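You operate a simulated robot arm through the tools that you are given. There is no shell and no other tool. Be economical: measure what you need, move in short steps, check, and stop when the job is done.

The job below is to be done with a simulated robot arm. You get a single attempt, and the scene is never put back.

## Task
Wipe the grinding dust off the foot, glue the red-lined pad spot and press the white rubber pad on.
Fine: use the blue wiper and the glue brush and put both back; the green-lined spot stays bare. Set down upright: blue wiper, glue brush. A coat counts when it lies all over at full strength: go over it till it gets no stronger. What is to be rubbed or washed off counts as gone when no trace of it is left.
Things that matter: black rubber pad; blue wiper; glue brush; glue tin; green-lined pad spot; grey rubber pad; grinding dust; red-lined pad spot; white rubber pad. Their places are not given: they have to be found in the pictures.

Only the result counts: the job must be done as asked and must still hold three seconds after the hand-in. Knocking over, shifting, dropping, spilling or breaking anything else fails it.

## Robot
A 7-joint arm with a two-finger parallel gripper, fixed in place. Base frame: the origin is at the foot of the arm, x ahead of it, y to its left, z up. Readings come in cm, degrees, newtons and seconds.
With the tool pointing down near the work surface it reaches from about 30 to 70 cm from the base axis. Its first joint turns from -66.0 to 66.0 degrees. Payload 1.57 kg.
The TCP is the grasp point between the finger pads, 3 cm short of the fingertips. In the tool frame z runs along the fingers and y along their closing line. The gripper opens to 11 cm. The fingers are 2.4 cm wide and 1.2 cm thick; the gripper's body (4.8 by 11.2 cm) begins 7.8 cm behind the TCP.
Orientation is that of the tool frame in the base frame, as a unit quaternion [x, y, z, w]. With the fingers straight down and closing along the base's y, the tool's x points along the base's -x, its y along +y and its z along -z.

## Interface
- The arm moves only by the tool jog_arm. Its argument "moves" is a list of rows, each an object of numbers (a shift or turn left out is 0, a gripper value left out holds the last): "dx", "dy", "dz": the shift along the tool's x, y, z in cm; "wx", "wy", "wz": the turn, a rotation vector about the tool's x, y, z in degrees; "jaw": the opening in per cent of the stroke, from 0 (shut) to 100 (fully open). In form: [{"dx": .., "dy": .., "dz": .., "wx": .., "wy": .., "wz": .., "jaw": ..}, ...]. A call has 1 to 12 rows; each row shifts and turns the commanded pose from where the row before left it, along the tool's axes as they then stand. A row lasts 0.2 s, in which the tool goes at most 5 cm and 8.6 degrees; a call with a longer step from one row to the next is refused whole, and so is a gripper value outside its range. Where a pose cannot be reached the arm comes as near as it can. A force on the tool above 60 N (or 10 N above the force at the start of the call, whichever is more), or a blocked arm, ends the call early, and 0.2 s more pass. The fingers move at their own pace (about 10.8 cm/s each) and stop on an object; they squeeze with about 29 N. The grip force told is the motor's: it shows also when the fingers shut on nothing. Time passes only in rows, and 0.2 s behind the last, so rows that do not move let the fingers close. The reply holds the time, the measured pose of the TCP, the force on the tool along the base axes, the opening and the grip force, in the units named above and with some noise, with the torque about the TCP (base axes, N m) and any sound that the robot's microphone picked up.
- Cameras (640 x 400 px; columns grow to the right, rows downward): "scene" is fixed at [16.59, -38.74, 141.71]; the picture's right is [0.79, -0.62, 0.00], its down [-0.28, -0.36, -0.89] and it looks along [0.55, 0.70, -0.46] (base axes); focal length 252 px, centre (320, 200). "wrist" rides on the gripper at [7, 1.6, -14.1] in the tool frame; the picture's right is [-0.23, 0.97, 0.00], its down [-0.86, -0.20, -0.48] and it looks along [-0.47, -0.11, 0.88] (tool axes); focal length 222 px, centre (320, 200).
- camera(camera): a new picture of that camera. The clock stands still meanwhile.
- measure_at(camera, pixels): there is no depth. For up to 12 entries [column, row, z] of the newest picture of that camera ("zoom" is the newest enlarged one), the place [x, y] in the base frame at which the ray of that pixel passes the height z, good to about 0.2 cm. The clock stands still meanwhile.
- zoom(camera, box): a new picture of the part [left, top, right, bottom] of that camera's present view, enlarged. The clock stands still meanwhile.
- hand_in(): hands the job in; it is judged then, once.

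Keep the steps short. Do not move on a guess: measure, check each grasp and each placing, and mend mistakes. In all there are 80 turns and 54 pictures (those below and enlarged ones count). Leave the gripper open and the arm clear of the work at the hand-in unless told otherwise, and finish with a single line.

The tools are called after "Call:" as a command line: name --argument value ..., lists and objects as JSON in quotes. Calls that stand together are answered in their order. jog_arm: Moves the arm, as the interface text tells. Its arguments: {"type":"object","properties":{"moves":{"type":"array"}},"required":["moves"]} The other tools are called the same way: camera (camera) takes a picture; measure_at (camera, pixels) gives the place at which the rays of pixels pass given heights; zoom (camera, box) takes an enlarged picture of a part of a camera's view; hand_in () hands the job in.

At the start:

```text
t: 0.0
tool_pos: [35.05, 9.13, 127.81]
tool_rot: [-0.001, 1.0, 0.0, 0.0]
ft_force: [-1.3, 0.8, -0.6]
wrist_torque: [-0.01, -0.03, 0.0]
finger_gap: 11.0
finger_force: 0.1
```

scene: 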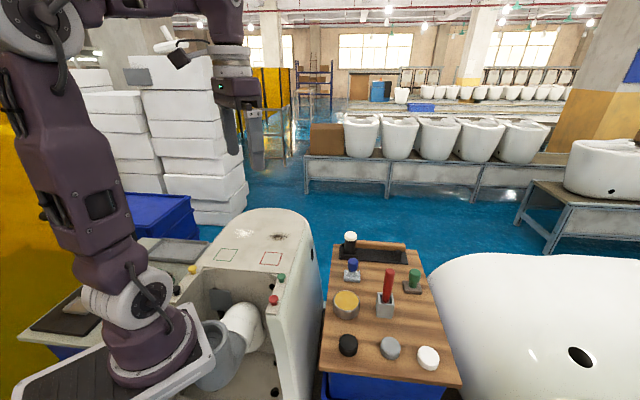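
wrist: 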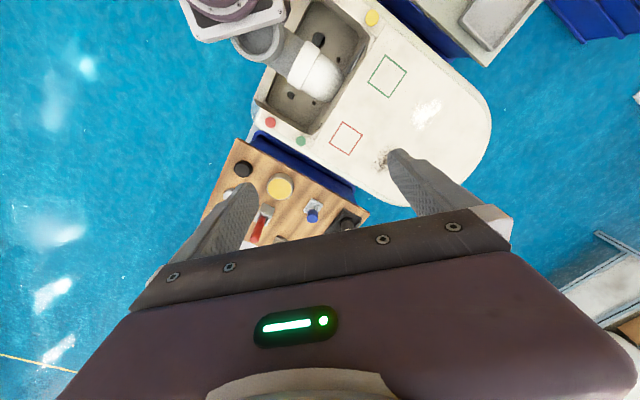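

I see the foot with a red and a green square and a dark smudge, and the tool board on the right. I'll enlarge both areas first.

Call:
zoom --camera "scene" --box '[310, 220, 470, 390]'

Call:
zoom --camera "scene" --box '[170, 200, 330, 310]'

Call:
zoom --camera "wrist" --box '[200, 60, 500, 250]'

```text
2.35 times, centred on (390, 305) of scene
```

zoom: 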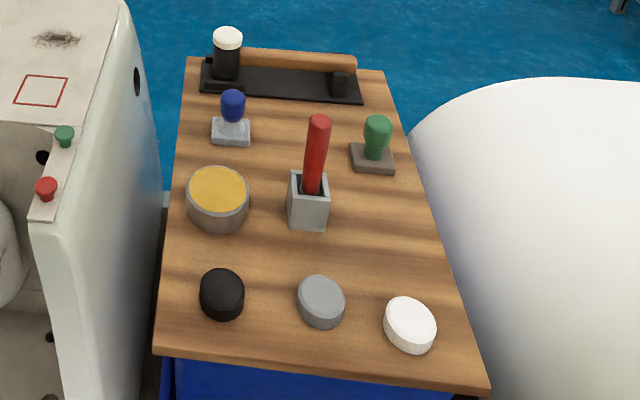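

```text
3.64 times, centred on (250, 255) of scene
```

zoom: 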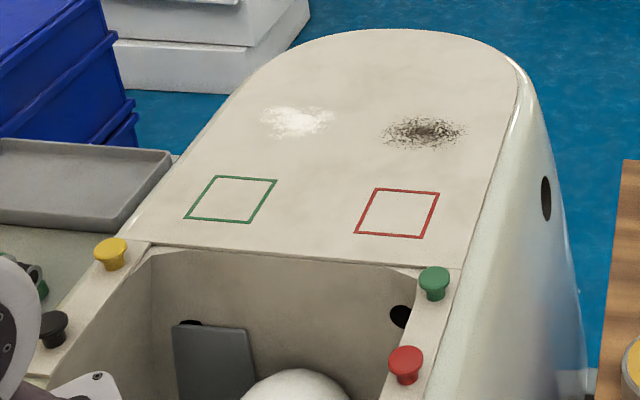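

```text
2.11 times, centred on (350, 155) of wrist
```

zoom: 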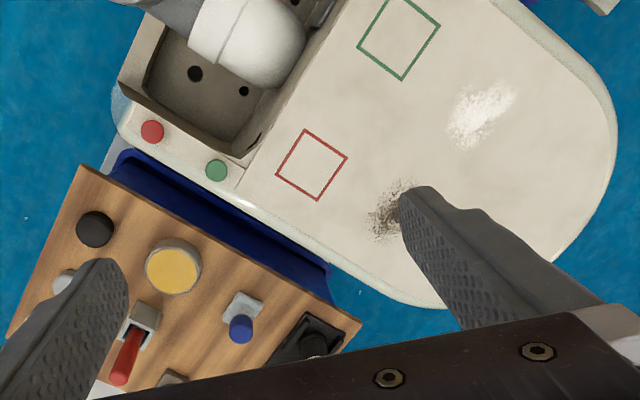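

The blue wiper, the red-handled brush in a holder, the tin and the three pads are all visible. There are two smudges, one dark and one white. I'll measure from both cameras at several heights to find the real surface heights.

Call:
measure_at --camera "scene" --pixels '[[271.4, 258.6, 84], [271.4, 258.6, 88], [271.4, 258.6, 80], [346, 302, 84], [346, 302, 88], [346, 302, 92], [353, 275, 84], [353, 275, 88], [387, 310, 84], [428, 355, 84], [428, 355, 86], [390, 380, 84]]'

Call:
measure_at --camera "wrist" --pixels '[[345.7, 137.9, 84], [345.7, 137.9, 88], [345.7, 137.9, 80], [280, 187, 84], [280, 187, 88], [280, 187, 92], [314, 203, 84], [314, 203, 88], [243, 168, 84], [243, 168, 86], [372, 18, 84]]'

```text
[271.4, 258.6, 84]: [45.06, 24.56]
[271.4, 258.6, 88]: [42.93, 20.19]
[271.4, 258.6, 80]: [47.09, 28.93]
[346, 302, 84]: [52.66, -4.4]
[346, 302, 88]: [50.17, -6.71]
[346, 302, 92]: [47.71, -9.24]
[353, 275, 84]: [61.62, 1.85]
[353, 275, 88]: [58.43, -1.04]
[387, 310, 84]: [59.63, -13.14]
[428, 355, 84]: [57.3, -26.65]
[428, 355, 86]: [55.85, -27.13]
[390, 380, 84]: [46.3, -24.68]
```

```text
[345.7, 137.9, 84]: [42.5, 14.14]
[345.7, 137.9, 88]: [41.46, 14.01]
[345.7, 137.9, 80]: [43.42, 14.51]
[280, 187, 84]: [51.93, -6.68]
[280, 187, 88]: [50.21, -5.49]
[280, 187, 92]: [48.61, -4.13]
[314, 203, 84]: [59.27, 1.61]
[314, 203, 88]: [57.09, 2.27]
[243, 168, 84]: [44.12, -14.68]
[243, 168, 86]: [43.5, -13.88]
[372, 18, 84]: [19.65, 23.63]
```

The foot's top comes out at z≈93.7 with the red spot at (40.0, 13.9). The tin's top is at about 87. Next I'll move over the board for a closer wrist view.

Call:
jog_arm --moves '[{"dx": -0.6, "dy": -3, "dz": 2.4}, {"dx": -0.6, "dy": -3, "dz": 2.4}, {"dx": -0.6, "dy": -3, "dz": 2.4}, {"dx": -0.6, "dy": -3, "dz": 2.4}, {"dx": -0.6, "dy": -3, "dz": 2.4}, {}]'

Call:
camera --camera "wrist"

```text
t: 1.4
tool_pos: [38.04, -5.88, 115.62]
tool_rot: [0.0, 1.0, 0.001, 0.0]
ft_force: [1.0, -0.8, -0.1]
wrist_torque: [0.02, 0.01, -0.01]
finger_gap: 10.99
finger_force: 0.1
```

```text
48 pictures are left
```

wrist: 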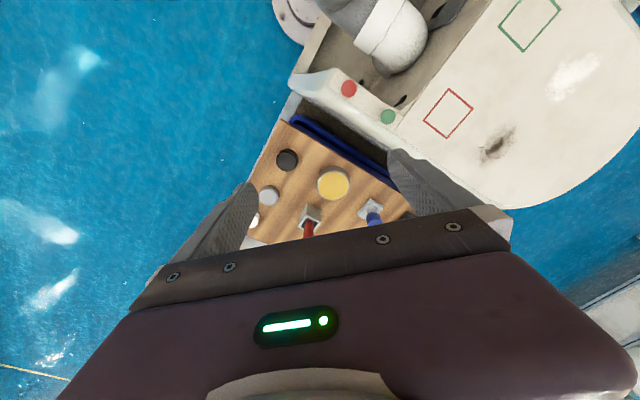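

The gripper hides the far half of the board, so I'll move 12 cm further ahead to uncover it.

Call:
jog_arm --moves '[{"dx": -4, "dy": -1}, {"dx": -4, "dy": -1}, {"dx": -4, "dy": -1}, {}]'

Call:
zoom --camera "wrist" --box '[180, 0, 480, 250]'

```text
t: 2.4
tool_pos: [50.09, -8.97, 115.66]
tool_rot: [0.0, 1.0, 0.0, 0.0]
ft_force: [0.1, -0.1, 0.0]
wrist_torque: [0.04, 0.01, -0.01]
finger_gap: 11.0
finger_force: 0.1
```

```text
1.60 times, centred on (330, 125) of wrist
```

zoom: 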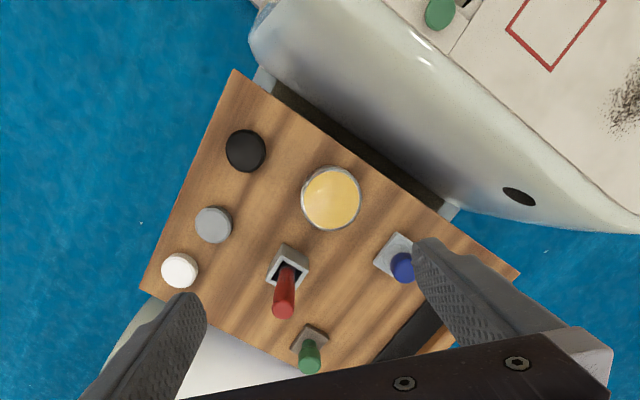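

Clear view now. I'll measure the board corners (in both cameras) and the items in this enlarged view.

Call:
measure_at --camera "zoom" --pixels '[[140, 290, 84], [235, 70, 84], [520, 272, 84], [179, 271, 86], [331, 197, 87], [397, 257, 85], [403, 268, 90], [403, 268, 88], [288, 262, 88], [283, 310, 96], [213, 225, 86], [246, 150, 86]]'

Call:
measure_at --camera "scene" --pixels '[[463.2, 386.7, 84], [318.9, 369.7, 84], [332.6, 244.1, 84], [428.5, 356, 86], [353, 261, 90], [353, 261, 88], [353, 261, 92], [390, 271, 96], [390, 271, 98], [390, 271, 94], [386, 307, 88], [386, 299, 88]]'

Call:
zoom --camera "scene" --box '[325, 250, 435, 325]'

```text
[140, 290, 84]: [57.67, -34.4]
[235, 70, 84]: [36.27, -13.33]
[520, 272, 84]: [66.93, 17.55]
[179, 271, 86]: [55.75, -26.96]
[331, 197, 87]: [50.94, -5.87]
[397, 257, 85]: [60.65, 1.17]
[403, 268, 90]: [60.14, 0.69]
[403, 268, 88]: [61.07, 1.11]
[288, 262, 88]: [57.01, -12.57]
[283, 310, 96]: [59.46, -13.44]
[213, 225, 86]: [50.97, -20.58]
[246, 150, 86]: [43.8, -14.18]
```

```text
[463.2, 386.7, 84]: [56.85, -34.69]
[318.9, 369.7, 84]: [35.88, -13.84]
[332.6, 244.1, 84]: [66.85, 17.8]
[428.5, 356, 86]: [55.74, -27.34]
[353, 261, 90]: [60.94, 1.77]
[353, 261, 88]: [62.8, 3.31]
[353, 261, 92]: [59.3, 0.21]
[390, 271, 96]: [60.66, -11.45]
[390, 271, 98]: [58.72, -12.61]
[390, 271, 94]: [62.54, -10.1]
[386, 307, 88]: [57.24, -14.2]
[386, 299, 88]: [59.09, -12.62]
```

```text
5.33 times, centred on (380, 288) of scene
```

zoom: 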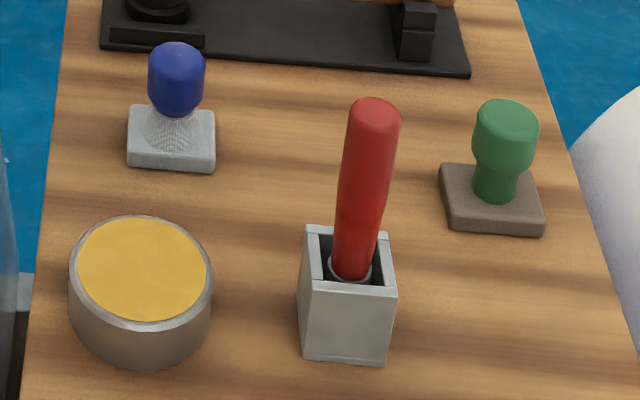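

The board lies at z=84 and is turned 45°. The blue knob's top is near (60.2, 0.9, 90.5) and the brush top near (58.8, −13, 97.5). I'll hover over the blue wiper and look.

Call:
jog_arm --moves '[{"dx": -3.4, "dy": 3.3}, {"dx": -3.4, "dy": 3.3}, {"dx": -3.3, "dy": 3.3}, {"dz": 4}, {"dz": 4}, {"dz": 4}, {}]'

Call:
camera --camera "wrist"

Call:
measure_at --camera "wrist" --pixels '[[320, 194, 89]]'

```text
t: 4.0
tool_pos: [59.98, 0.94, 103.83]
tool_rot: [0.0, 1.0, 0.0, 0.0]
ft_force: [0.1, 0.4, 0.3]
wrist_torque: [0.01, -0.02, 0.01]
finger_gap: 11.02
finger_force: 0.1
```

```text
45 pictures are left
```

wrist: 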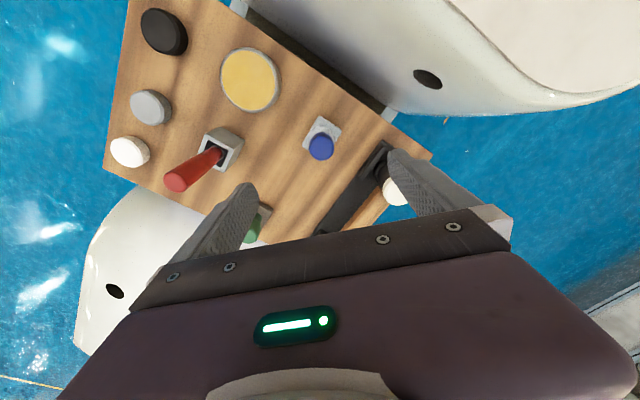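

```text
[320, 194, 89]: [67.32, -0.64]
```

The bottle with the white cap is close to the right finger. I'll turn the tool −45° so the fingers close parallel to that tray. First I'll measure the knob at (321, 144), the bottle and the brush from here.

Call:
measure_at --camera "wrist" --pixels '[[321, 144, 90.5], [321, 149, 89], [323, 136, 85.5], [397, 191, 92], [397, 191, 95], [175, 182, 97.5], [221, 149, 88], [130, 151, 86], [248, 79, 87], [221, 149, 89]]'

Call:
jog_arm --moves '[{"wz": -7.5}, {"wz": -7.5}, {"wz": -7.5}, {"wz": -7.5}, {"wz": -7.5}, {"wz": -7.5}, {}]'

Call:
camera --camera "wrist"

```text
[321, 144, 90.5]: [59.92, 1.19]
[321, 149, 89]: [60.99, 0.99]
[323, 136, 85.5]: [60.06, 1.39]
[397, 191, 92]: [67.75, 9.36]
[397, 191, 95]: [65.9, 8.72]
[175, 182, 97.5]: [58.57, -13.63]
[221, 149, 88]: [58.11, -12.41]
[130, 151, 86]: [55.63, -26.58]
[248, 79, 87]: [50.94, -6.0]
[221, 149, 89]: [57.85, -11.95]
```

```text
t: 5.6
tool_pos: [59.96, 1.09, 103.73]
tool_rot: [-0.383, 0.924, 0.0, 0.001]
ft_force: [-0.2, -0.6, 0.2]
wrist_torque: [0.05, 0.02, 0.0]
finger_gap: 10.99
finger_force: 0.1
```

```text
44 pictures are left
```

wrist: 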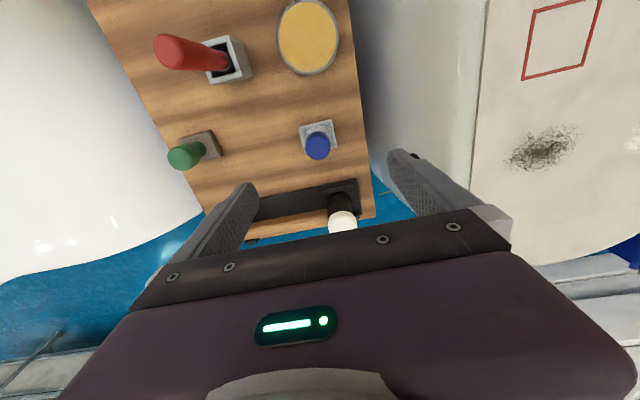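

Turned. The bottle is now safely in front of the gripper. I'll re-measure the knob at about (317, 145).

Call:
measure_at --camera "wrist" --pixels '[[316, 148, 90.5], [317, 143, 89], [302, 126, 85.5], [334, 121, 85.5], [302, 152, 85.5], [342, 216, 95]]'

Call:
zoom --camera "wrist" --box '[260, 90, 380, 190]'

```text
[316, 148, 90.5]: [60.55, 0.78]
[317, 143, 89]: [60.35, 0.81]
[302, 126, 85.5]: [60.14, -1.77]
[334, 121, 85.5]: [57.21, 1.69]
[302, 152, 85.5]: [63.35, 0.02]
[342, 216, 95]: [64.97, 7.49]
```

```text
4.00 times, centred on (320, 140) of wrist
```

zoom: 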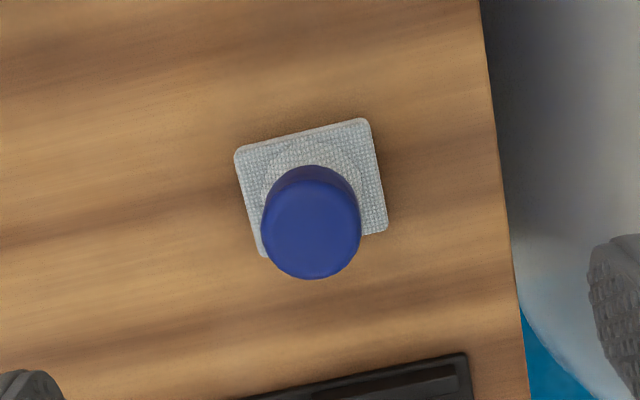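

The knob centre is about (60.3, 0.9). I'll narrow the jaw to 60 %, centre it and descend to z≈89.3.

Call:
jog_arm --moves '[{"dx": -0.1, "dy": -0.37, "jaw": 60}, {"dz": 4}, {"dz": 4}, {"dz": 4}, {"dz": 2.3}, {}]'

Call:
zoom --camera "wrist" --box '[220, 120, 420, 250]'

```text
t: 7.0
tool_pos: [60.28, 0.88, 89.41]
tool_rot: [-0.383, 0.924, 0.0, 0.0]
ft_force: [-0.3, -0.6, 0.0]
wrist_torque: [0.0, 0.01, 0.02]
finger_gap: 6.59
finger_force: 0.1
```

```text
3.08 times, centred on (320, 185) of wrist
```

zoom: 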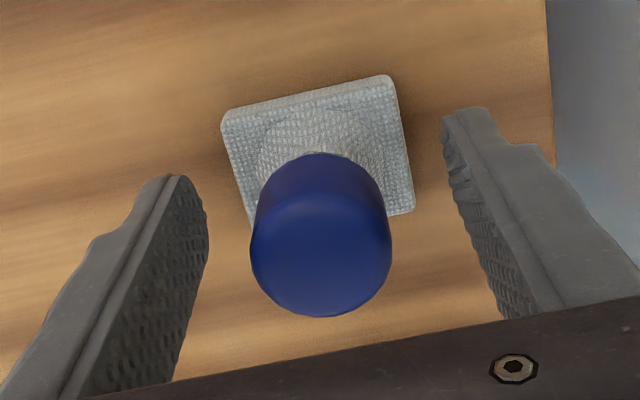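

The knob sits centred between the fingers, so I'll close.

Call:
jog_arm --moves '[{"jaw": 0}, {}, {}, {}]'

```text
t: 8.0
tool_pos: [60.25, 0.9, 89.39]
tool_rot: [-0.383, 0.924, -0.001, 0.0]
ft_force: [-0.6, -0.8, -0.5]
wrist_torque: [0.03, 0.0, -0.01]
finger_gap: 3.07
finger_force: 28.7
```

Gripped, with a gap of 3.07. I'll lift straight up and measure the foot marks in the scene camera at z=93.7.

Call:
jog_arm --moves '[{"dz": -4}, {"dz": -4}, {"dz": -4}, {"dz": -4}, {}]'

Call:
zoom --camera "scene" --box '[210, 200, 330, 280]'

```text
t: 9.2
tool_pos: [60.3, 0.74, 105.47]
tool_rot: [-0.383, 0.924, 0.001, 0.0]
ft_force: [-0.3, -0.3, -0.5]
wrist_torque: [0.0, -0.03, -0.01]
finger_gap: 3.06
finger_force: 29.5
```

```text
5.00 times, centred on (270, 240) of scene
```

zoom: 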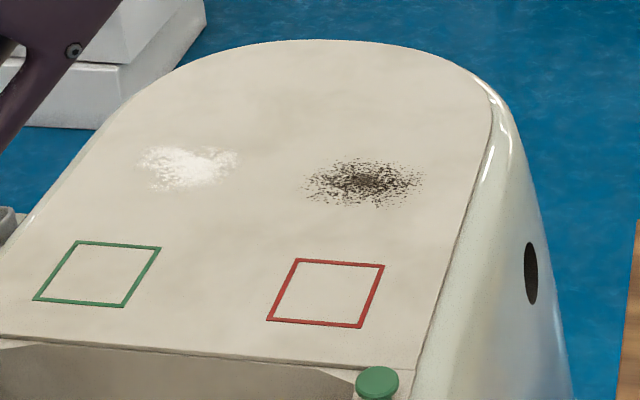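

Two patches: a dark speckled one next to the red spot, and a white one. Before I wipe, I'll move higher and over the foot to look at both up close.

Call:
measure_at --camera "zoom" --pixels '[[364, 184, 93.7], [305, 185, 93.7], [422, 182, 93.7], [364, 158, 93.7], [364, 208, 93.7], [188, 168, 93.7], [296, 259, 93.7], [383, 266, 93.7], [361, 327, 93.7], [268, 320, 93.7], [160, 247, 93.7], [122, 306, 93.7]]'

Call:
jog_arm --moves '[{"dx": 3, "dy": 3}, {"dx": 3, "dy": 3}, {}]'

Call:
camera --camera "wrist"

```text
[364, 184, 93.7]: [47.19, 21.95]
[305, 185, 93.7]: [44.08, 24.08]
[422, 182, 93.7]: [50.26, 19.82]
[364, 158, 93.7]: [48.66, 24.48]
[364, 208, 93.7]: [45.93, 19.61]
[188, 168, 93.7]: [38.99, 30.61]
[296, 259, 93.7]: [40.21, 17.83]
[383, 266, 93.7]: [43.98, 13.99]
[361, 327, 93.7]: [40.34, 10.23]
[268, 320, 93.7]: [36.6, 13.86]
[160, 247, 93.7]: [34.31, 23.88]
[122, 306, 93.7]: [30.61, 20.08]
```

```text
t: 10.0
tool_pos: [51.7, 0.6, 105.35]
tool_rot: [-0.383, 0.924, 0.0, 0.0]
ft_force: [0.2, -1.0, -0.7]
wrist_torque: [-0.01, -0.04, 0.0]
finger_gap: 3.07
finger_force: 29.0
```

```text
40 pictures are left
```

wrist: 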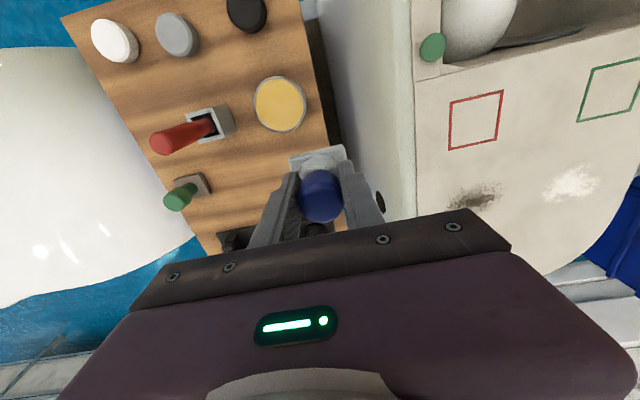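

Call:
zoom --camera "wrist" --box '[420, 140, 620, 230]'

```text
3.20 times, centred on (520, 185) of wrist
```

zoom: 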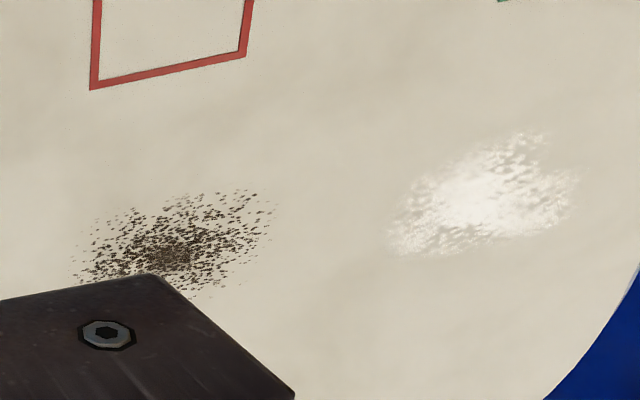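

The dark patch is gritty, like grinding grit, and sits by the red spot. I'll carry the wiper over it at (47.2, 22.0), staying high.

Call:
jog_arm --moves '[{"dz": -2}, {"dx": -2.4, "dy": 3.66}, {"dx": -2.4, "dy": 3.66}, {"dx": -2.4, "dy": 3.66}, {"dx": -2.4, "dy": 3.66}, {"dx": -2.35, "dy": 3.66}, {}]'

Call:
camera --camera "scene"

```text
t: 11.6
tool_pos: [47.18, 22.22, 107.37]
tool_rot: [-0.383, 0.924, 0.001, 0.0]
ft_force: [0.1, -0.4, -1.2]
wrist_torque: [-0.02, 0.0, 0.01]
finger_gap: 3.07
finger_force: 28.8
```

```text
38 pictures are left
```

scene: 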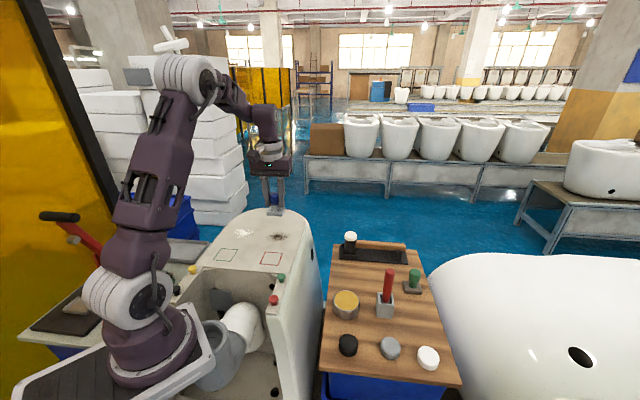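

I'm above the dust. I'll lower in steps and watch for contact, which I expect near z≈99.1.

Call:
jog_arm --moves '[{"dz": 4}, {"dz": 3.2}, {"dz": 0.3}, {"dz": 0.3}, {"dz": 0.2}, {}]'

```text
t: 13.0
tool_pos: [47.36, 22.33, 99.46]
tool_rot: [-0.382, 0.924, 0.0, -0.001]
ft_force: [0.0, -0.1, -1.0]
wrist_torque: [-0.01, 0.01, -0.04]
finger_gap: 3.04
finger_force: 29.5
```

Call:
jog_arm --moves '[{"dz": 0.2}, {"dz": 0.2}, {}]'

```text
t: 13.8
tool_pos: [47.33, 22.37, 99.13]
tool_rot: [-0.383, 0.924, 0.0, 0.002]
ft_force: [-3.2, -0.4, 25.8]
wrist_torque: [0.15, -0.01, 0.01]
finger_gap: 3.09
finger_force: 29.3
```

Contact at about 26 N. I'll ease off slightly and wipe back and forth along the tool's y.

Call:
jog_arm --moves '[{"dz": -0.08, "dy": 1.5}, {"dy": 2}, {"dy": -2}, {"dy": -2}, {"dy": -2}, {"dx": 1.8}, {"dy": 2}, {"dy": 2}, {"dy": 2.5}, {"dx": -1.8}, {"dx": -1.8}, {}]'

```text
t: 16.4
tool_pos: [45.8, 26.3, 99.13]
tool_rot: [-0.383, 0.924, 0.0, 0.0]
ft_force: [-2.5, -0.2, 5.9]
wrist_torque: [0.05, 0.03, 0.0]
finger_gap: 3.08
finger_force: 29.9
```

Call:
jog_arm --moves '[{"dy": -2.2}, {"dy": -2.2}, {"dy": -2.2}, {"dy": 2.2}, {"dy": 2.2}, {"dx": 1.8, "dy": 1}, {"dy": -2.5}, {"dy": -2.5}, {"dx": 1.8}, {"dy": 2.5}, {"dy": 2}, {}]'

Call:
zoom --camera "scene" --box '[210, 190, 330, 270]'

```text
t: 19.0
tool_pos: [44.47, 22.6, 99.03]
tool_rot: [-0.383, 0.924, 0.0, -0.001]
ft_force: [0.6, -0.9, 0.2]
wrist_torque: [0.04, -0.04, 0.0]
finger_gap: 3.07
finger_force: 29.2
```

```text
5.00 times, centred on (270, 230) of scene
```

zoom: 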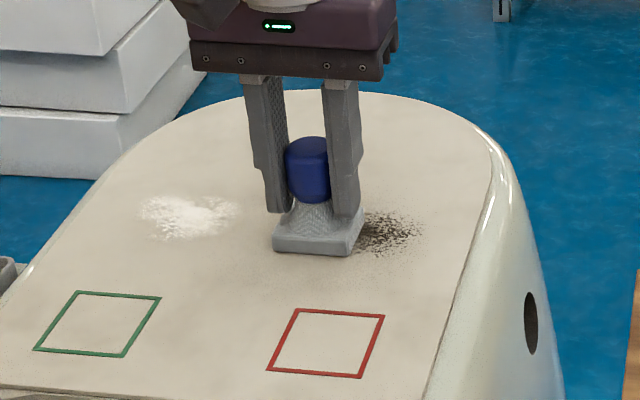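

The force is near zero here, and the patch still shows beside the wiper. I'll lift and shift left to inspect it.

Call:
jog_arm --moves '[{"dz": -4}, {"dz": -4}, {"dy": 3, "dz": -2}, {}]'

Call:
zoom --camera "scene" --box '[210, 200, 330, 280]'

```text
t: 20.0
tool_pos: [42.37, 24.78, 109.09]
tool_rot: [-0.383, 0.924, 0.0, 0.0]
ft_force: [0.3, 0.5, -0.5]
wrist_torque: [0.02, 0.03, 0.04]
finger_gap: 3.07
finger_force: 28.5
```

```text
5.00 times, centred on (270, 240) of scene
```

zoom: 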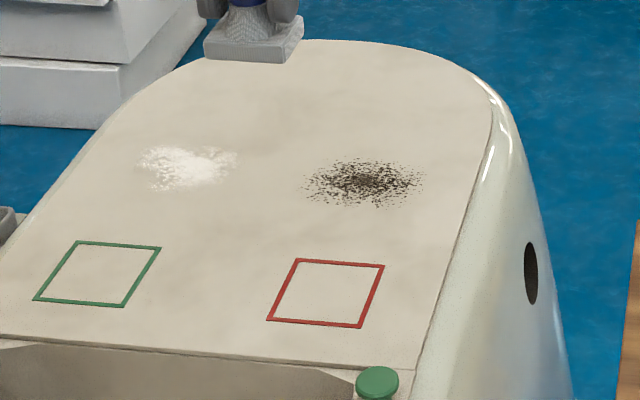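

The dark patch has not changed after passes with real contact, so it isn't dust this wiper removes. White ceramic powder would be the grinding dust. I'll measure the white patch.

Call:
measure_at --camera "zoom" --pixels '[[188, 168, 93.7], [138, 160, 93.7], [240, 155, 93.7], [185, 145, 93.7], [185, 193, 93.7], [364, 184, 93.7]]'

```text
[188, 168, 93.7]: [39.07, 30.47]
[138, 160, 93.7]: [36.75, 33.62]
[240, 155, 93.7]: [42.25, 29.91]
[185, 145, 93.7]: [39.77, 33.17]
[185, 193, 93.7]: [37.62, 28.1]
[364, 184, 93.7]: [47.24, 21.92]
```

White patch centre is about (39.2, 30.8). I'll move over it and lower to near contact.

Call:
jog_arm --moves '[{"dx": -1, "dy": 3.25}, {"dx": -1, "dy": 3.25}, {"dz": 4}, {"dz": 4}, {"dz": 1.3}, {"dz": 0.3}, {"dz": 0.2}, {"dz": 0.2}, {}]'

```text
t: 22.0
tool_pos: [39.16, 30.72, 99.12]
tool_rot: [-0.383, 0.924, 0.0, 0.0]
ft_force: [0.5, 0.5, -1.0]
wrist_torque: [0.0, 0.0, 0.02]
finger_gap: 3.09
finger_force: 28.7
```

Call:
jog_arm --moves '[{"dz": 0.15}, {"dz": 0.1}, {}]'

```text
t: 22.8
tool_pos: [39.05, 30.83, 98.97]
tool_rot: [-0.382, 0.924, 0.0, 0.002]
ft_force: [-2.4, -1.7, 27.1]
wrist_torque: [0.08, -0.08, 0.0]
finger_gap: 3.08
finger_force: 28.7
```

Contact at 27 N. I'll wipe with that pressure.

Call:
jog_arm --moves '[{"dz": -0.04, "dy": 1.5}, {"dy": 1.5}, {"dy": -2}, {"dy": -2}, {"dy": -2}, {"dy": 2}, {"dy": 2}, {"dy": 2}, {"dx": 1.5}, {"dy": -2}, {"dy": -2}, {"dy": -2}]'

Call:
jog_arm --moves '[{"dx": -1.5}, {"dx": -1.5}, {"dy": 2}, {"dy": 2}, {"dy": 2}, {"dy": -2}, {"dy": -2}, {"dy": -2}, {"dx": 1.5}, {"dy": 2}, {"dy": 2}, {}]'

Call:
jog_arm --moves '[{"dz": -4}, {"dz": -4}, {"dx": -3, "dz": -2}, {"dx": -3}, {}]'

Call:
zoom --camera "scene" --box '[210, 200, 330, 280]'

```text
t: 25.4
tool_pos: [40.29, 27.59, 98.91]
tool_rot: [-0.382, 0.924, 0.0, -0.002]
ft_force: [0.3, 0.1, -0.2]
wrist_torque: [0.0, 0.04, -0.02]
finger_gap: 3.06
finger_force: 28.7
```

```text
t: 28.0
tool_pos: [38.43, 31.38, 98.94]
tool_rot: [-0.383, 0.924, 0.0, 0.0]
ft_force: [0.9, -0.2, 1.7]
wrist_torque: [0.0, -0.06, -0.02]
finger_gap: 3.05
finger_force: 28.9
```

```text
t: 29.2
tool_pos: [42.66, 35.65, 108.72]
tool_rot: [-0.383, 0.924, 0.0, -0.001]
ft_force: [-0.1, 0.0, -0.8]
wrist_torque: [0.0, -0.04, 0.01]
finger_gap: 3.08
finger_force: 28.6
```

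```text
5.00 times, centred on (270, 240) of scene
```

zoom: 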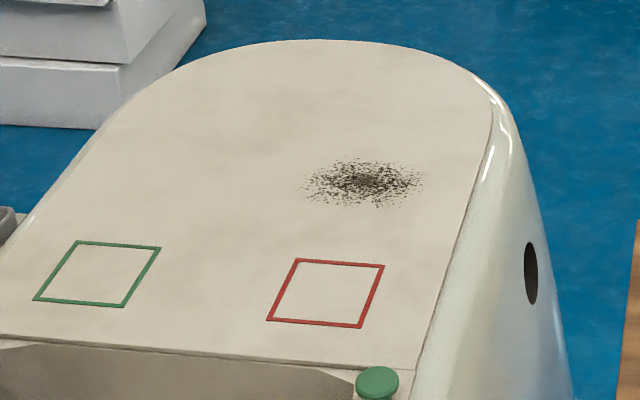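

The white patch has gone. I'll check for traces with the wrist camera from here; it should be at about row 80.

Call:
zoom --camera "wrist" --box '[160, 0, 480, 200]'

```text
2.00 times, centred on (320, 100) of wrist
```

zoom: 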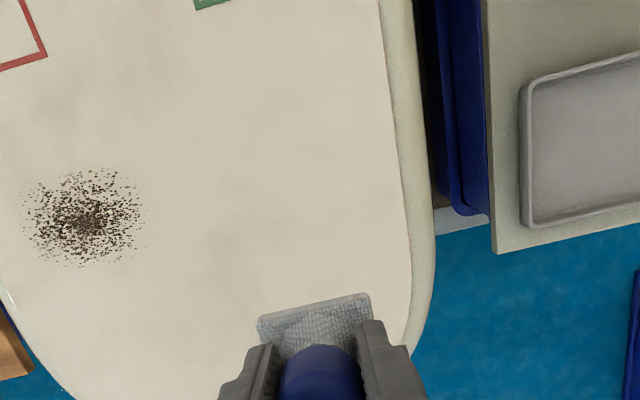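

No trace left there. To be sure about the dark patch, I'll give it one more firm rub with force checked at contact.

Call:
jog_arm --moves '[{"dx": 1.6, "dy": -3.2}, {"dx": 1.6, "dy": -3.2}, {"dx": 1.6, "dy": -3.2}, {"dx": 1.7, "dy": -3.3}, {"dz": 4}, {"dz": 4}, {"dz": 1.2}, {"dz": 0.3}, {"dz": 0.2}, {}]'

```text
t: 31.4
tool_pos: [47.24, 21.94, 99.18]
tool_rot: [-0.383, 0.924, 0.0, 0.0]
ft_force: [1.1, 0.0, -1.6]
wrist_torque: [-0.03, 0.01, -0.02]
finger_gap: 3.05
finger_force: 29.0
```

Call:
jog_arm --moves '[{"dz": 0.2}, {"dz": 0.05}, {"dy": 1.5}, {"dy": -1.5}, {"dy": -1.5}, {"dy": 1.5}, {"dx": 1}, {"dx": -2}, {"dx": 1}, {}]'

Call:
jog_arm --moves '[{"dz": -4}, {"dz": -4}, {"dx": -3}, {"dx": -3}, {}]'

Call:
zoom --camera "scene" --box '[210, 190, 330, 270]'

```text
t: 33.6
tool_pos: [47.04, 21.99, 98.93]
tool_rot: [-0.382, 0.924, 0.0, 0.0]
ft_force: [-0.1, 1.0, -0.8]
wrist_torque: [0.0, 0.0, 0.03]
finger_gap: 3.06
finger_force: 28.6
```

```text
t: 34.8
tool_pos: [51.26, 26.25, 106.88]
tool_rot: [-0.383, 0.924, 0.0, -0.001]
ft_force: [1.3, 0.7, -1.6]
wrist_torque: [0.0, 0.02, 0.02]
finger_gap: 3.09
finger_force: 29.2
```

```text
5.00 times, centred on (270, 230) of scene
```

zoom: 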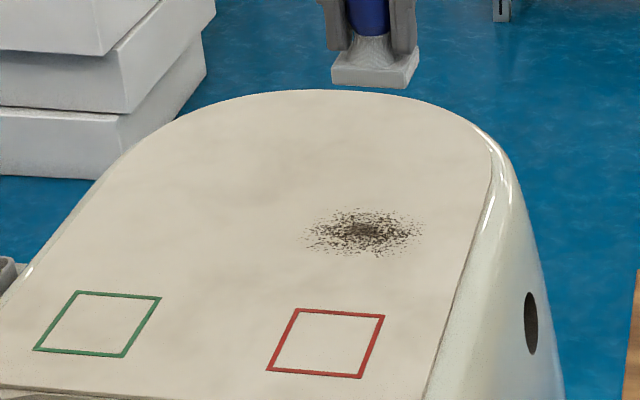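

The dark mark is untouched by firm rubbing, so it's a fixed mark. The white powder was the dust and it's gone. I'll carry the wiper back above its place at (60.3, 0.9).

Call:
jog_arm --moves '[{"dx": 1.93, "dy": -4.06}, {"dx": 1.93, "dy": -4.06}, {"dx": 1.93, "dy": -4.06}, {"dx": 1.93, "dy": -4.06}, {"dx": 1.93, "dy": -4.06}, {"dx": 1.92, "dy": -4.05}, {}]'

Call:
camera --camera "wrist"

```text
t: 36.4
tool_pos: [60.44, 0.78, 107.11]
tool_rot: [-0.383, 0.924, -0.001, -0.001]
ft_force: [0.1, 0.5, -1.2]
wrist_torque: [0.0, 0.0, -0.01]
finger_gap: 3.05
finger_force: 29.3
```

```text
32 pictures are left
```

wrist: 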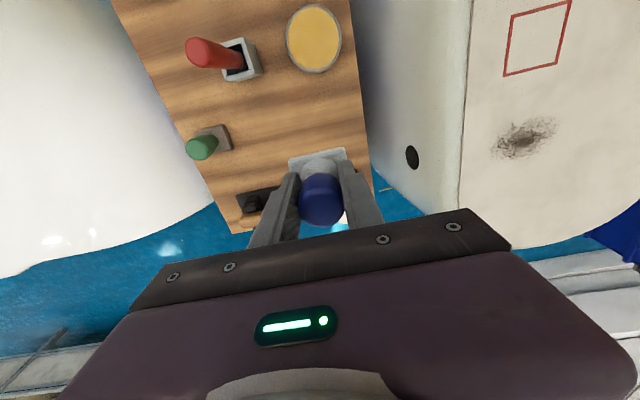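

The place is free beneath it. I'll lower to just above contact.

Call:
jog_arm --moves '[{"dz": 4.5}, {"dz": 4.5}, {"dz": 4.5}, {"dz": 3}, {"dz": 0.5}, {"dz": 0.2}, {"dz": 0.2}, {}]'

```text
t: 38.2
tool_pos: [60.63, 0.81, 89.56]
tool_rot: [-0.382, 0.924, 0.0, 0.0]
ft_force: [-0.9, -0.4, -1.0]
wrist_torque: [-0.02, 0.01, 0.01]
finger_gap: 3.09
finger_force: 29.2
```

Call:
jog_arm --moves '[{"dz": 0.15}, {"dz": 0.1}, {"dz": 0.1}, {}]'

```text
t: 39.2
tool_pos: [60.46, 0.8, 89.15]
tool_rot: [-0.383, 0.924, 0.0, 0.0]
ft_force: [-0.2, 1.0, -1.1]
wrist_torque: [-0.02, 0.01, -0.03]
finger_gap: 3.05
finger_force: 29.5
```

Call:
jog_arm --moves '[{"dz": 0.1}, {"dz": 0.1}, {}]'

```text
t: 40.0
tool_pos: [60.38, 0.87, 88.96]
tool_rot: [-0.383, 0.924, 0.0, -0.001]
ft_force: [-0.3, 0.9, -1.5]
wrist_torque: [-0.03, 0.02, 0.02]
finger_gap: 3.06
finger_force: 28.8
```

Call:
jog_arm --moves '[{"dz": 0.1}, {"dz": 0.1}, {"dz": 0.05}, {}]'

Call:
zoom --camera "scene" --box '[325, 230, 405, 290]'

```text
t: 41.0
tool_pos: [60.46, 0.87, 88.86]
tool_rot: [-0.383, 0.924, 0.0, 0.001]
ft_force: [-6.4, 1.6, 26.7]
wrist_torque: [0.12, -0.03, 0.06]
finger_gap: 3.08
finger_force: 29.2
```

```text
6.67 times, centred on (365, 260) of scene
```

zoom: 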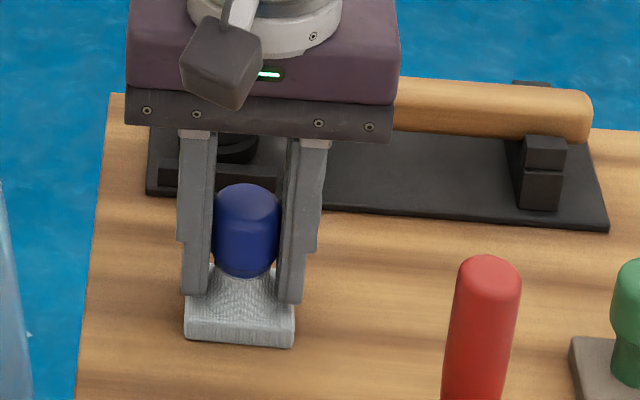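

Contact; the wiper stands upright. I'll ease the pressure off, open, and rise straight up.

Call:
jog_arm --moves '[{"dz": -0.12}, {"jaw": 60}, {}, {"dz": -4}, {"dz": -4}, {"dz": -4}, {"dz": -4}, {}]'

Call:
camera --camera "wrist"

```text
t: 42.8
tool_pos: [60.36, 0.84, 104.88]
tool_rot: [-0.382, 0.924, 0.0, 0.0]
ft_force: [-0.4, 0.1, -0.4]
wrist_torque: [0.03, 0.01, 0.03]
finger_gap: 6.59
finger_force: 0.0
```

```text
30 pictures are left
```

wrist: 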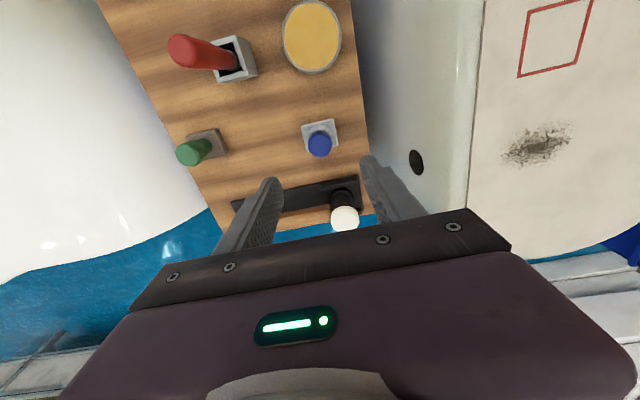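

The wiper stands in place. Next I'll hover above the brush at about (58.7, −13.3), staying high.

Call:
jog_arm --moves '[{"dz": -4}, {"dx": 3.7, "dy": -2.9}, {"dx": 3.7, "dy": -2.9}, {"dx": 3.7, "dy": -3}, {}]'

Call:
camera --camera "wrist"

```text
t: 44.0
tool_pos: [58.64, -13.23, 109.01]
tool_rot: [-0.383, 0.924, 0.0, 0.0]
ft_force: [-0.1, 0.8, -0.7]
wrist_torque: [-0.03, -0.01, 0.0]
finger_gap: 6.6
finger_force: 0.1
```

```text
29 pictures are left
```

wrist: 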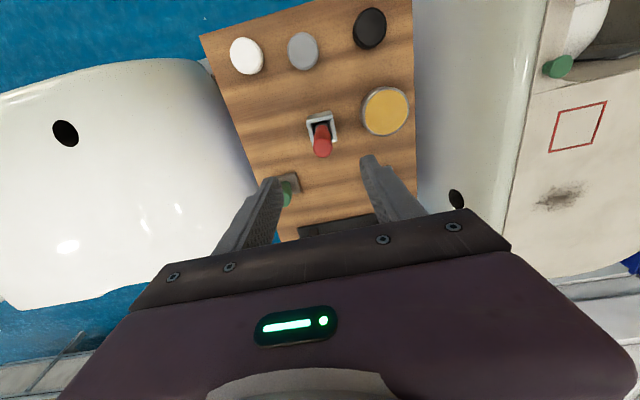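

Call:
zoom --camera "wrist" --box '[270, 90, 370, 170]'

Call:
measure_at --camera "wrist" --pixels '[[322, 147, 97.5], [322, 147, 98.5], [322, 147, 96.5], [321, 128, 88], [321, 128, 90]]'

```text
5.00 times, centred on (320, 130) of wrist
```

zoom: 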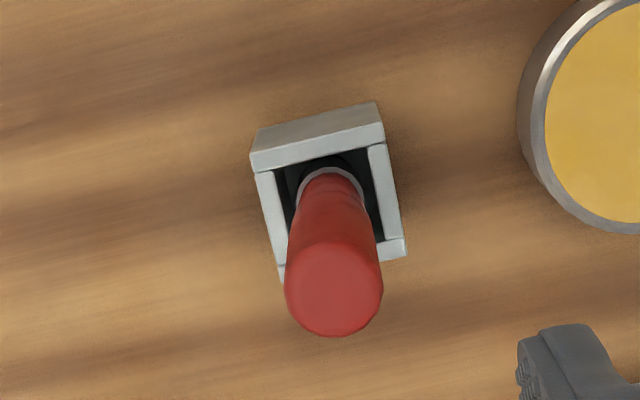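

```text
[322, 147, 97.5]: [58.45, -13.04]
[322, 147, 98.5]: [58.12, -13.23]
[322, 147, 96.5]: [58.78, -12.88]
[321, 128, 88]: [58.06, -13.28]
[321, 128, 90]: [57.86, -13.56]
```

The brush stands upright at (58.35, −13.1). I'll centre, descend to z≈93.5 with the fingertips above the holder rim, then check.

Call:
jog_arm --moves '[{"dx": 0.1, "dy": 0.3}, {"dz": 4}, {"dz": 4}, {"dz": 4}, {"dz": 3.5}, {}]'

Call:
camera --camera "wrist"

```text
t: 45.4
tool_pos: [58.51, -12.87, 93.28]
tool_rot: [-0.382, 0.924, 0.0, 0.0]
ft_force: [0.4, -0.2, 0.0]
wrist_torque: [0.02, 0.02, 0.0]
finger_gap: 6.63
finger_force: 0.1
```

```text
27 pictures are left
```

wrist: 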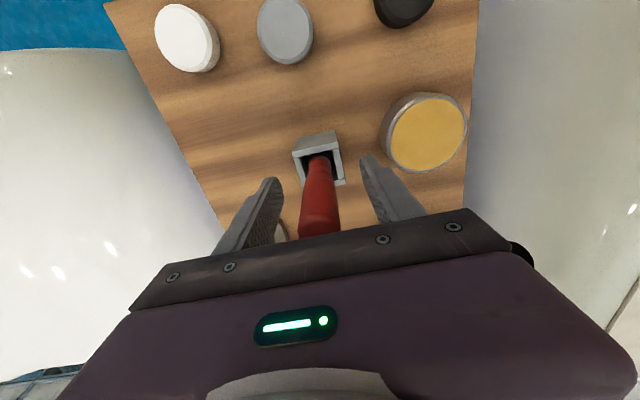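

The handle lies between the fingers, so I'll close and then lift a little.

Call:
jog_arm --moves '[{"jaw": 0}, {}, {}, {}]'

Call:
jog_arm --moves '[{"dz": -4}, {"dz": -4}, {"dz": -4}, {}]'

Call:
zoom --camera "scene" --box '[330, 210, 450, 320]'

```text
t: 46.4
tool_pos: [58.58, -13.05, 93.28]
tool_rot: [-0.383, 0.924, 0.0, 0.0]
ft_force: [0.4, -0.5, 0.7]
wrist_torque: [0.0, -0.03, 0.0]
finger_gap: 2.17
finger_force: 29.1
```

```text
t: 47.4
tool_pos: [58.51, -12.82, 105.27]
tool_rot: [-0.383, 0.924, 0.001, 0.0]
ft_force: [0.2, -1.1, -0.2]
wrist_torque: [0.03, -0.01, -0.01]
finger_gap: 2.15
finger_force: 28.8
```

```text
3.64 times, centred on (390, 265) of scene
```

zoom: 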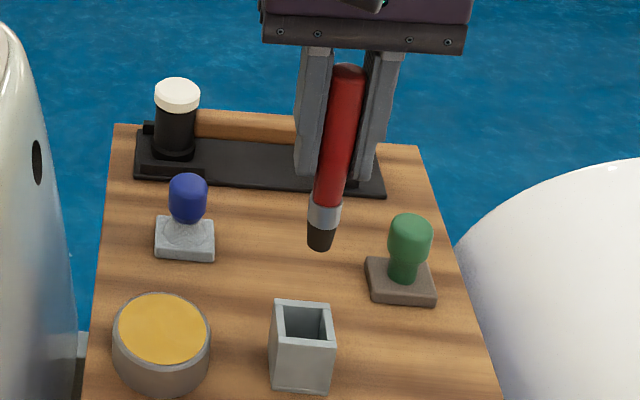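

Brush lifted cleanly. I'll measure the tip height at zoom pixel (319, 250), then plan the dip.

Call:
measure_at --camera "zoom" --pixels '[[319, 248, 94], [319, 248, 96], [319, 248, 98], [347, 68, 108], [347, 68, 110], [160, 328, 87], [160, 292, 87], [113, 328, 87], [210, 328, 87]]'

```text
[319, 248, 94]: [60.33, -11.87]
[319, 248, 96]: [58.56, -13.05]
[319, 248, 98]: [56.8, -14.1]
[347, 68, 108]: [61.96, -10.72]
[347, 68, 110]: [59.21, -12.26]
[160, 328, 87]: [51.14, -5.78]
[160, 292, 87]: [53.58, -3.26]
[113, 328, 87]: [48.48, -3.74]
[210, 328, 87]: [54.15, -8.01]
```

The tip is about 9.2 cm below the TCP. I'll move over the tin centre (51.0, −5.9) and dip slowly.

Call:
jog_arm --moves '[{"dx": 0.1, "dy": 3.4}, {"dx": 0.1, "dy": 3.4}, {"dx": 0.17, "dy": 3.4}, {"dz": 4}, {"dz": 4}, {"dz": 1}, {"dz": 0.4}, {"dz": 0.4}, {}]'

Call:
zoom --camera "scene" --box '[310, 240, 430, 330]'

```text
t: 49.4
tool_pos: [51.18, -6.07, 95.63]
tool_rot: [-0.383, 0.924, -0.001, 0.001]
ft_force: [-0.9, 1.7, 23.1]
wrist_torque: [-0.15, -0.14, 0.0]
finger_gap: 2.16
finger_force: 29.1
```

```text
4.44 times, centred on (370, 285) of scene
```

zoom: 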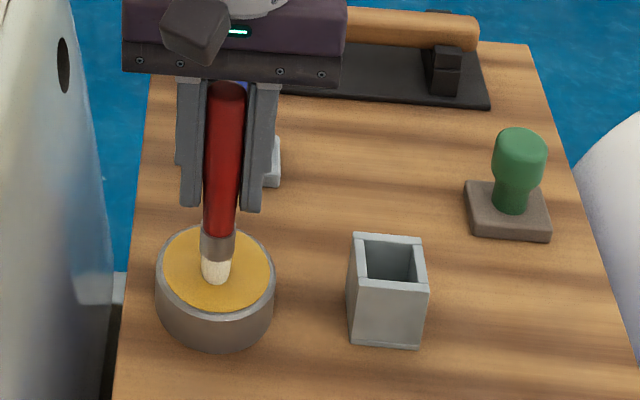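

The brush pressed on the glue surface with 23 N contact. I'll hold briefly, lift, and look at the tip.

Call:
jog_arm --moves '[{"dz": -0.1}, {}, {"dz": -4}, {"dz": -4}, {"dz": -3}, {}]'

Call:
zoom --camera "scene" --box '[310, 220, 430, 310]'

```text
t: 50.8
tool_pos: [51.09, -6.23, 106.55]
tool_rot: [-0.383, 0.924, 0.0, 0.001]
ft_force: [-0.2, 0.7, -0.7]
wrist_torque: [0.0, -0.03, 0.0]
finger_gap: 2.15
finger_force: 29.1
```

```text
4.44 times, centred on (370, 265) of scene
```

zoom: 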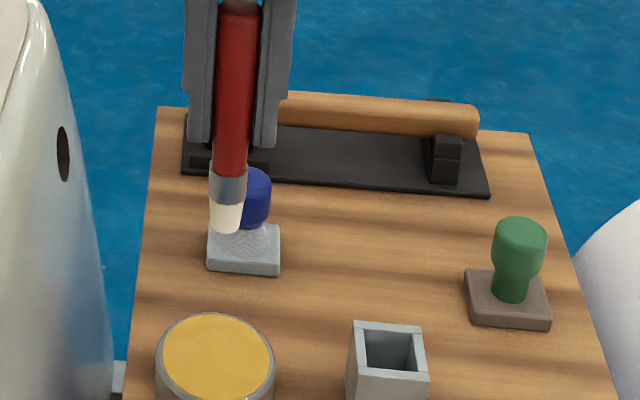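

The bristles turned from dark to cream, so they carry glue. I'll rise and move to the red spot's centre (40.3, 14.0).

Call:
jog_arm --moves '[{"dz": -3}, {"dx": -1.33, "dy": 4.38}, {"dx": -1.33, "dy": 4.38}, {"dx": -1.33, "dy": 4.38}, {"dx": -1.33, "dy": 4.38}, {"dx": -1.33, "dy": 4.38}, {"dz": 3}, {"dz": 2}, {}]'

Call:
zoom --camera "scene" --box '[210, 190, 330, 280]'

```text
t: 52.8
tool_pos: [40.22, 14.06, 104.49]
tool_rot: [-0.382, 0.924, 0.0, 0.0]
ft_force: [1.0, -0.4, -0.2]
wrist_torque: [-0.01, -0.01, 0.02]
finger_gap: 2.16
finger_force: 29.1
```

```text
4.44 times, centred on (270, 235) of scene
```

zoom: 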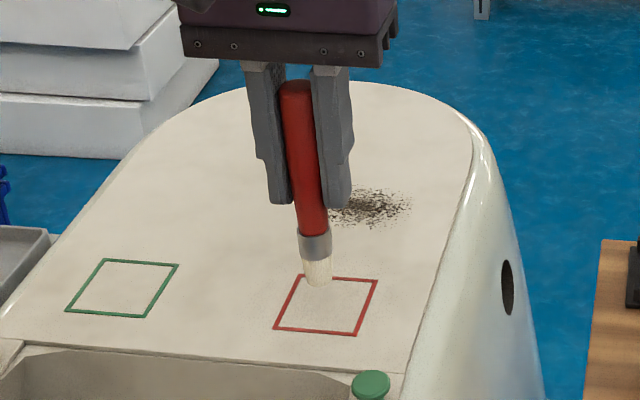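

The tip is above the square. I'll lower to contact.

Call:
jog_arm --moves '[{"dz": 1.1}, {"dz": 0.3}, {"dz": 0.2}, {}]'

```text
t: 53.8
tool_pos: [40.27, 13.94, 103.04]
tool_rot: [-0.382, 0.924, 0.0, 0.0]
ft_force: [0.1, 0.1, 0.3]
wrist_torque: [0.0, 0.02, -0.01]
finger_gap: 2.17
finger_force: 29.1
```

Call:
jog_arm --moves '[{"dz": 0.1}, {"dz": 0.1}, {"dz": 0.1}, {}]'

```text
t: 54.8
tool_pos: [40.43, 13.88, 102.71]
tool_rot: [-0.383, 0.924, 0.0, -0.001]
ft_force: [-1.3, -0.8, -0.7]
wrist_torque: [-0.01, -0.01, 0.0]
finger_gap: 2.17
finger_force: 29.3
```

Call:
jog_arm --moves '[{"dz": 0.1}, {"dz": 0.08}, {}]'

```text
t: 55.6
tool_pos: [40.39, 14.02, 102.57]
tool_rot: [-0.382, 0.924, 0.0, 0.001]
ft_force: [1.1, -1.5, 22.7]
wrist_torque: [-0.3, -0.19, -0.01]
finger_gap: 2.15
finger_force: 29.3
```

Contact at about 102.6. I'll brush a raster across the square, aligned with the tool axes.

Call:
jog_arm --moves '[{"dx": -2.1, "dz": -0.04}, {"dy": 2.1}, {"dy": -2.1}, {"dy": -2.1}, {"dx": 1.05}, {"dy": 2.1}, {"dy": 2.1}, {"dx": 1.05}, {"dy": -2.1}, {"dy": -2.1}, {"dx": 1.05}, {"dy": 2.1}]'

Call:
jog_arm --moves '[{"dy": 2.1}, {"dx": 1.05}, {"dy": -2.1}, {"dy": -2.1}, {}]'

Call:
zoom --camera "scene" --box '[230, 220, 310, 280]'

```text
t: 58.2
tool_pos: [39.72, 13.22, 102.61]
tool_rot: [-0.383, 0.924, -0.001, 0.0]
ft_force: [1.0, -1.7, 2.2]
wrist_torque: [0.03, 0.05, -0.02]
finger_gap: 2.14
finger_force: 29.1
```

```text
t: 59.4
tool_pos: [40.17, 11.0, 102.69]
tool_rot: [-0.382, 0.924, 0.0, 0.0]
ft_force: [-0.7, 0.1, -0.2]
wrist_torque: [0.01, 0.0, 0.02]
finger_gap: 2.14
finger_force: 28.8
```

```text
6.67 times, centred on (270, 250) of scene
```

zoom: 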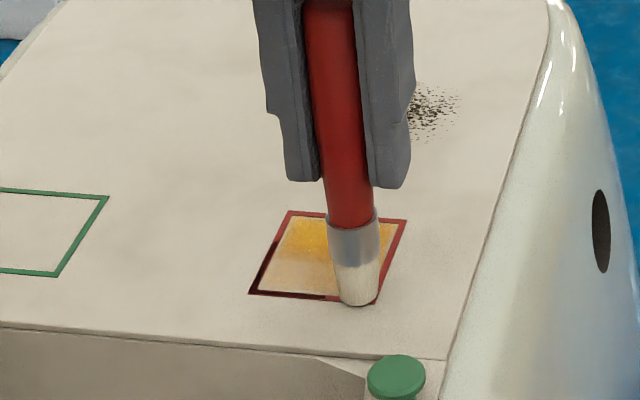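

It works: the far edge is deep amber, the near side still pale. Contact has gone here, so I'll press 0.1 lower and go back over it.

Call:
jog_arm --moves '[{"dz": 0.1}, {"dy": 2.1}, {"dy": 2.1}, {"dy": -2.1}, {"dy": -2.1}, {"dx": -1}, {"dy": 2.1}, {"dy": 2.1}, {"dx": -1}, {"dy": -2.1}, {"dy": -2.1}, {}]'

Call:
zoom --camera "scene" --box '[230, 220, 310, 280]'

```text
t: 62.0
tool_pos: [41.89, 12.6, 102.57]
tool_rot: [-0.382, 0.924, -0.001, 0.0]
ft_force: [-0.2, 0.1, -0.3]
wrist_torque: [0.0, 0.0, 0.0]
finger_gap: 2.14
finger_force: 28.4
```

```text
6.67 times, centred on (270, 250) of scene
```

zoom: 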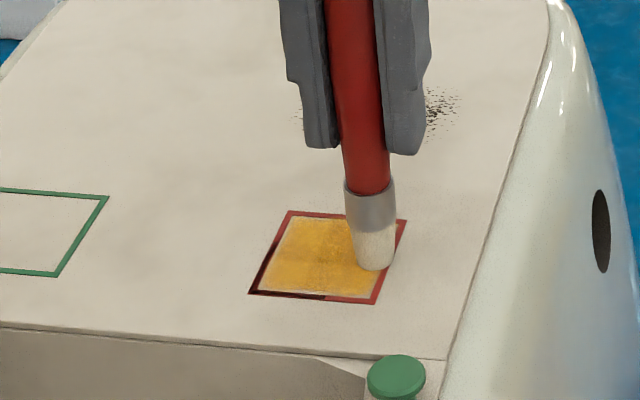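

Coverage is good, with a thin pale rim inside the lines. I'll go round the perimeter at ±2.3 with slightly more pressure.

Call:
jog_arm --moves '[{"dy": -0.2, "dz": 0.06}, {"dx": 1.1}, {"dx": 1.2}, {"dy": 1.5}, {"dy": 1.5}, {"dy": 1.6}, {"dx": -1.5}, {"dx": -1.5}, {"dx": -1.5}, {"dy": -1.5}, {"dy": -1.5}, {"dy": -1.6}]'

Call:
jog_arm --moves '[{"dx": 1.5}, {"dx": 1.5}, {"dy": 1.5}, {"dy": 1.5}, {"dy": 1.3}, {"dx": -1.2}, {"dy": -1.5}, {"dy": -1.5}, {"dy": -1.3}, {}]'

Call:
jog_arm --moves '[{"dz": -4}, {"dz": -4}, {"dx": -4}, {"dx": -4}, {}]'

Call:
zoom --camera "scene" --box '[240, 235, 300, 280]'

```text
t: 64.6
tool_pos: [43.45, 13.76, 102.26]
tool_rot: [-0.382, 0.924, 0.0, 0.0]
ft_force: [1.0, 0.2, 0.6]
wrist_torque: [-0.02, 0.0, 0.04]
finger_gap: 2.18
finger_force: 28.7
```

```text
t: 66.8
tool_pos: [41.92, 12.44, 102.49]
tool_rot: [-0.382, 0.924, 0.0, 0.0]
ft_force: [0.0, -1.1, -0.5]
wrist_torque: [-0.01, -0.02, -0.03]
finger_gap: 2.17
finger_force: 29.1
```

```text
t: 68.0
tool_pos: [47.95, 18.43, 110.51]
tool_rot: [-0.383, 0.924, 0.0, 0.0]
ft_force: [0.0, 0.1, -0.5]
wrist_torque: [-0.01, 0.01, 0.01]
finger_gap: 2.14
finger_force: 28.9
```

```text
8.89 times, centred on (270, 258) of scene
```

zoom: 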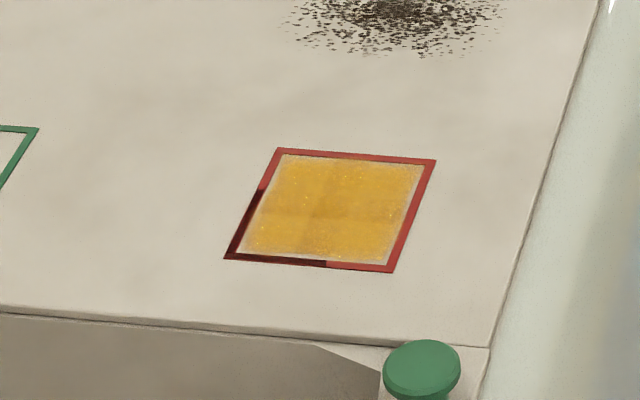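

The coat looks nearly even. I'll check with the wrist camera.

Call:
zoom --camera "wrist" --box '[240, 20, 340, 90]'

```text
5.71 times, centred on (290, 55) of wrist
```

zoom: 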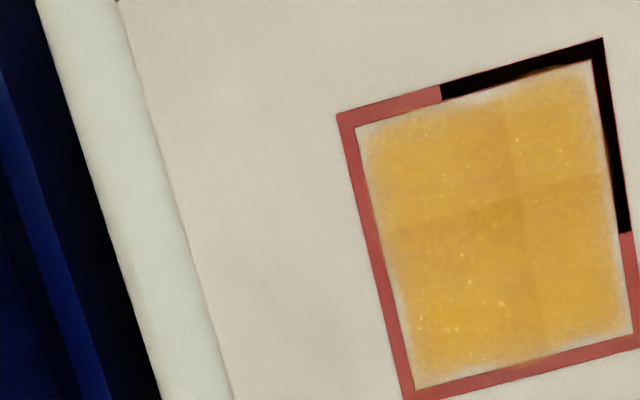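

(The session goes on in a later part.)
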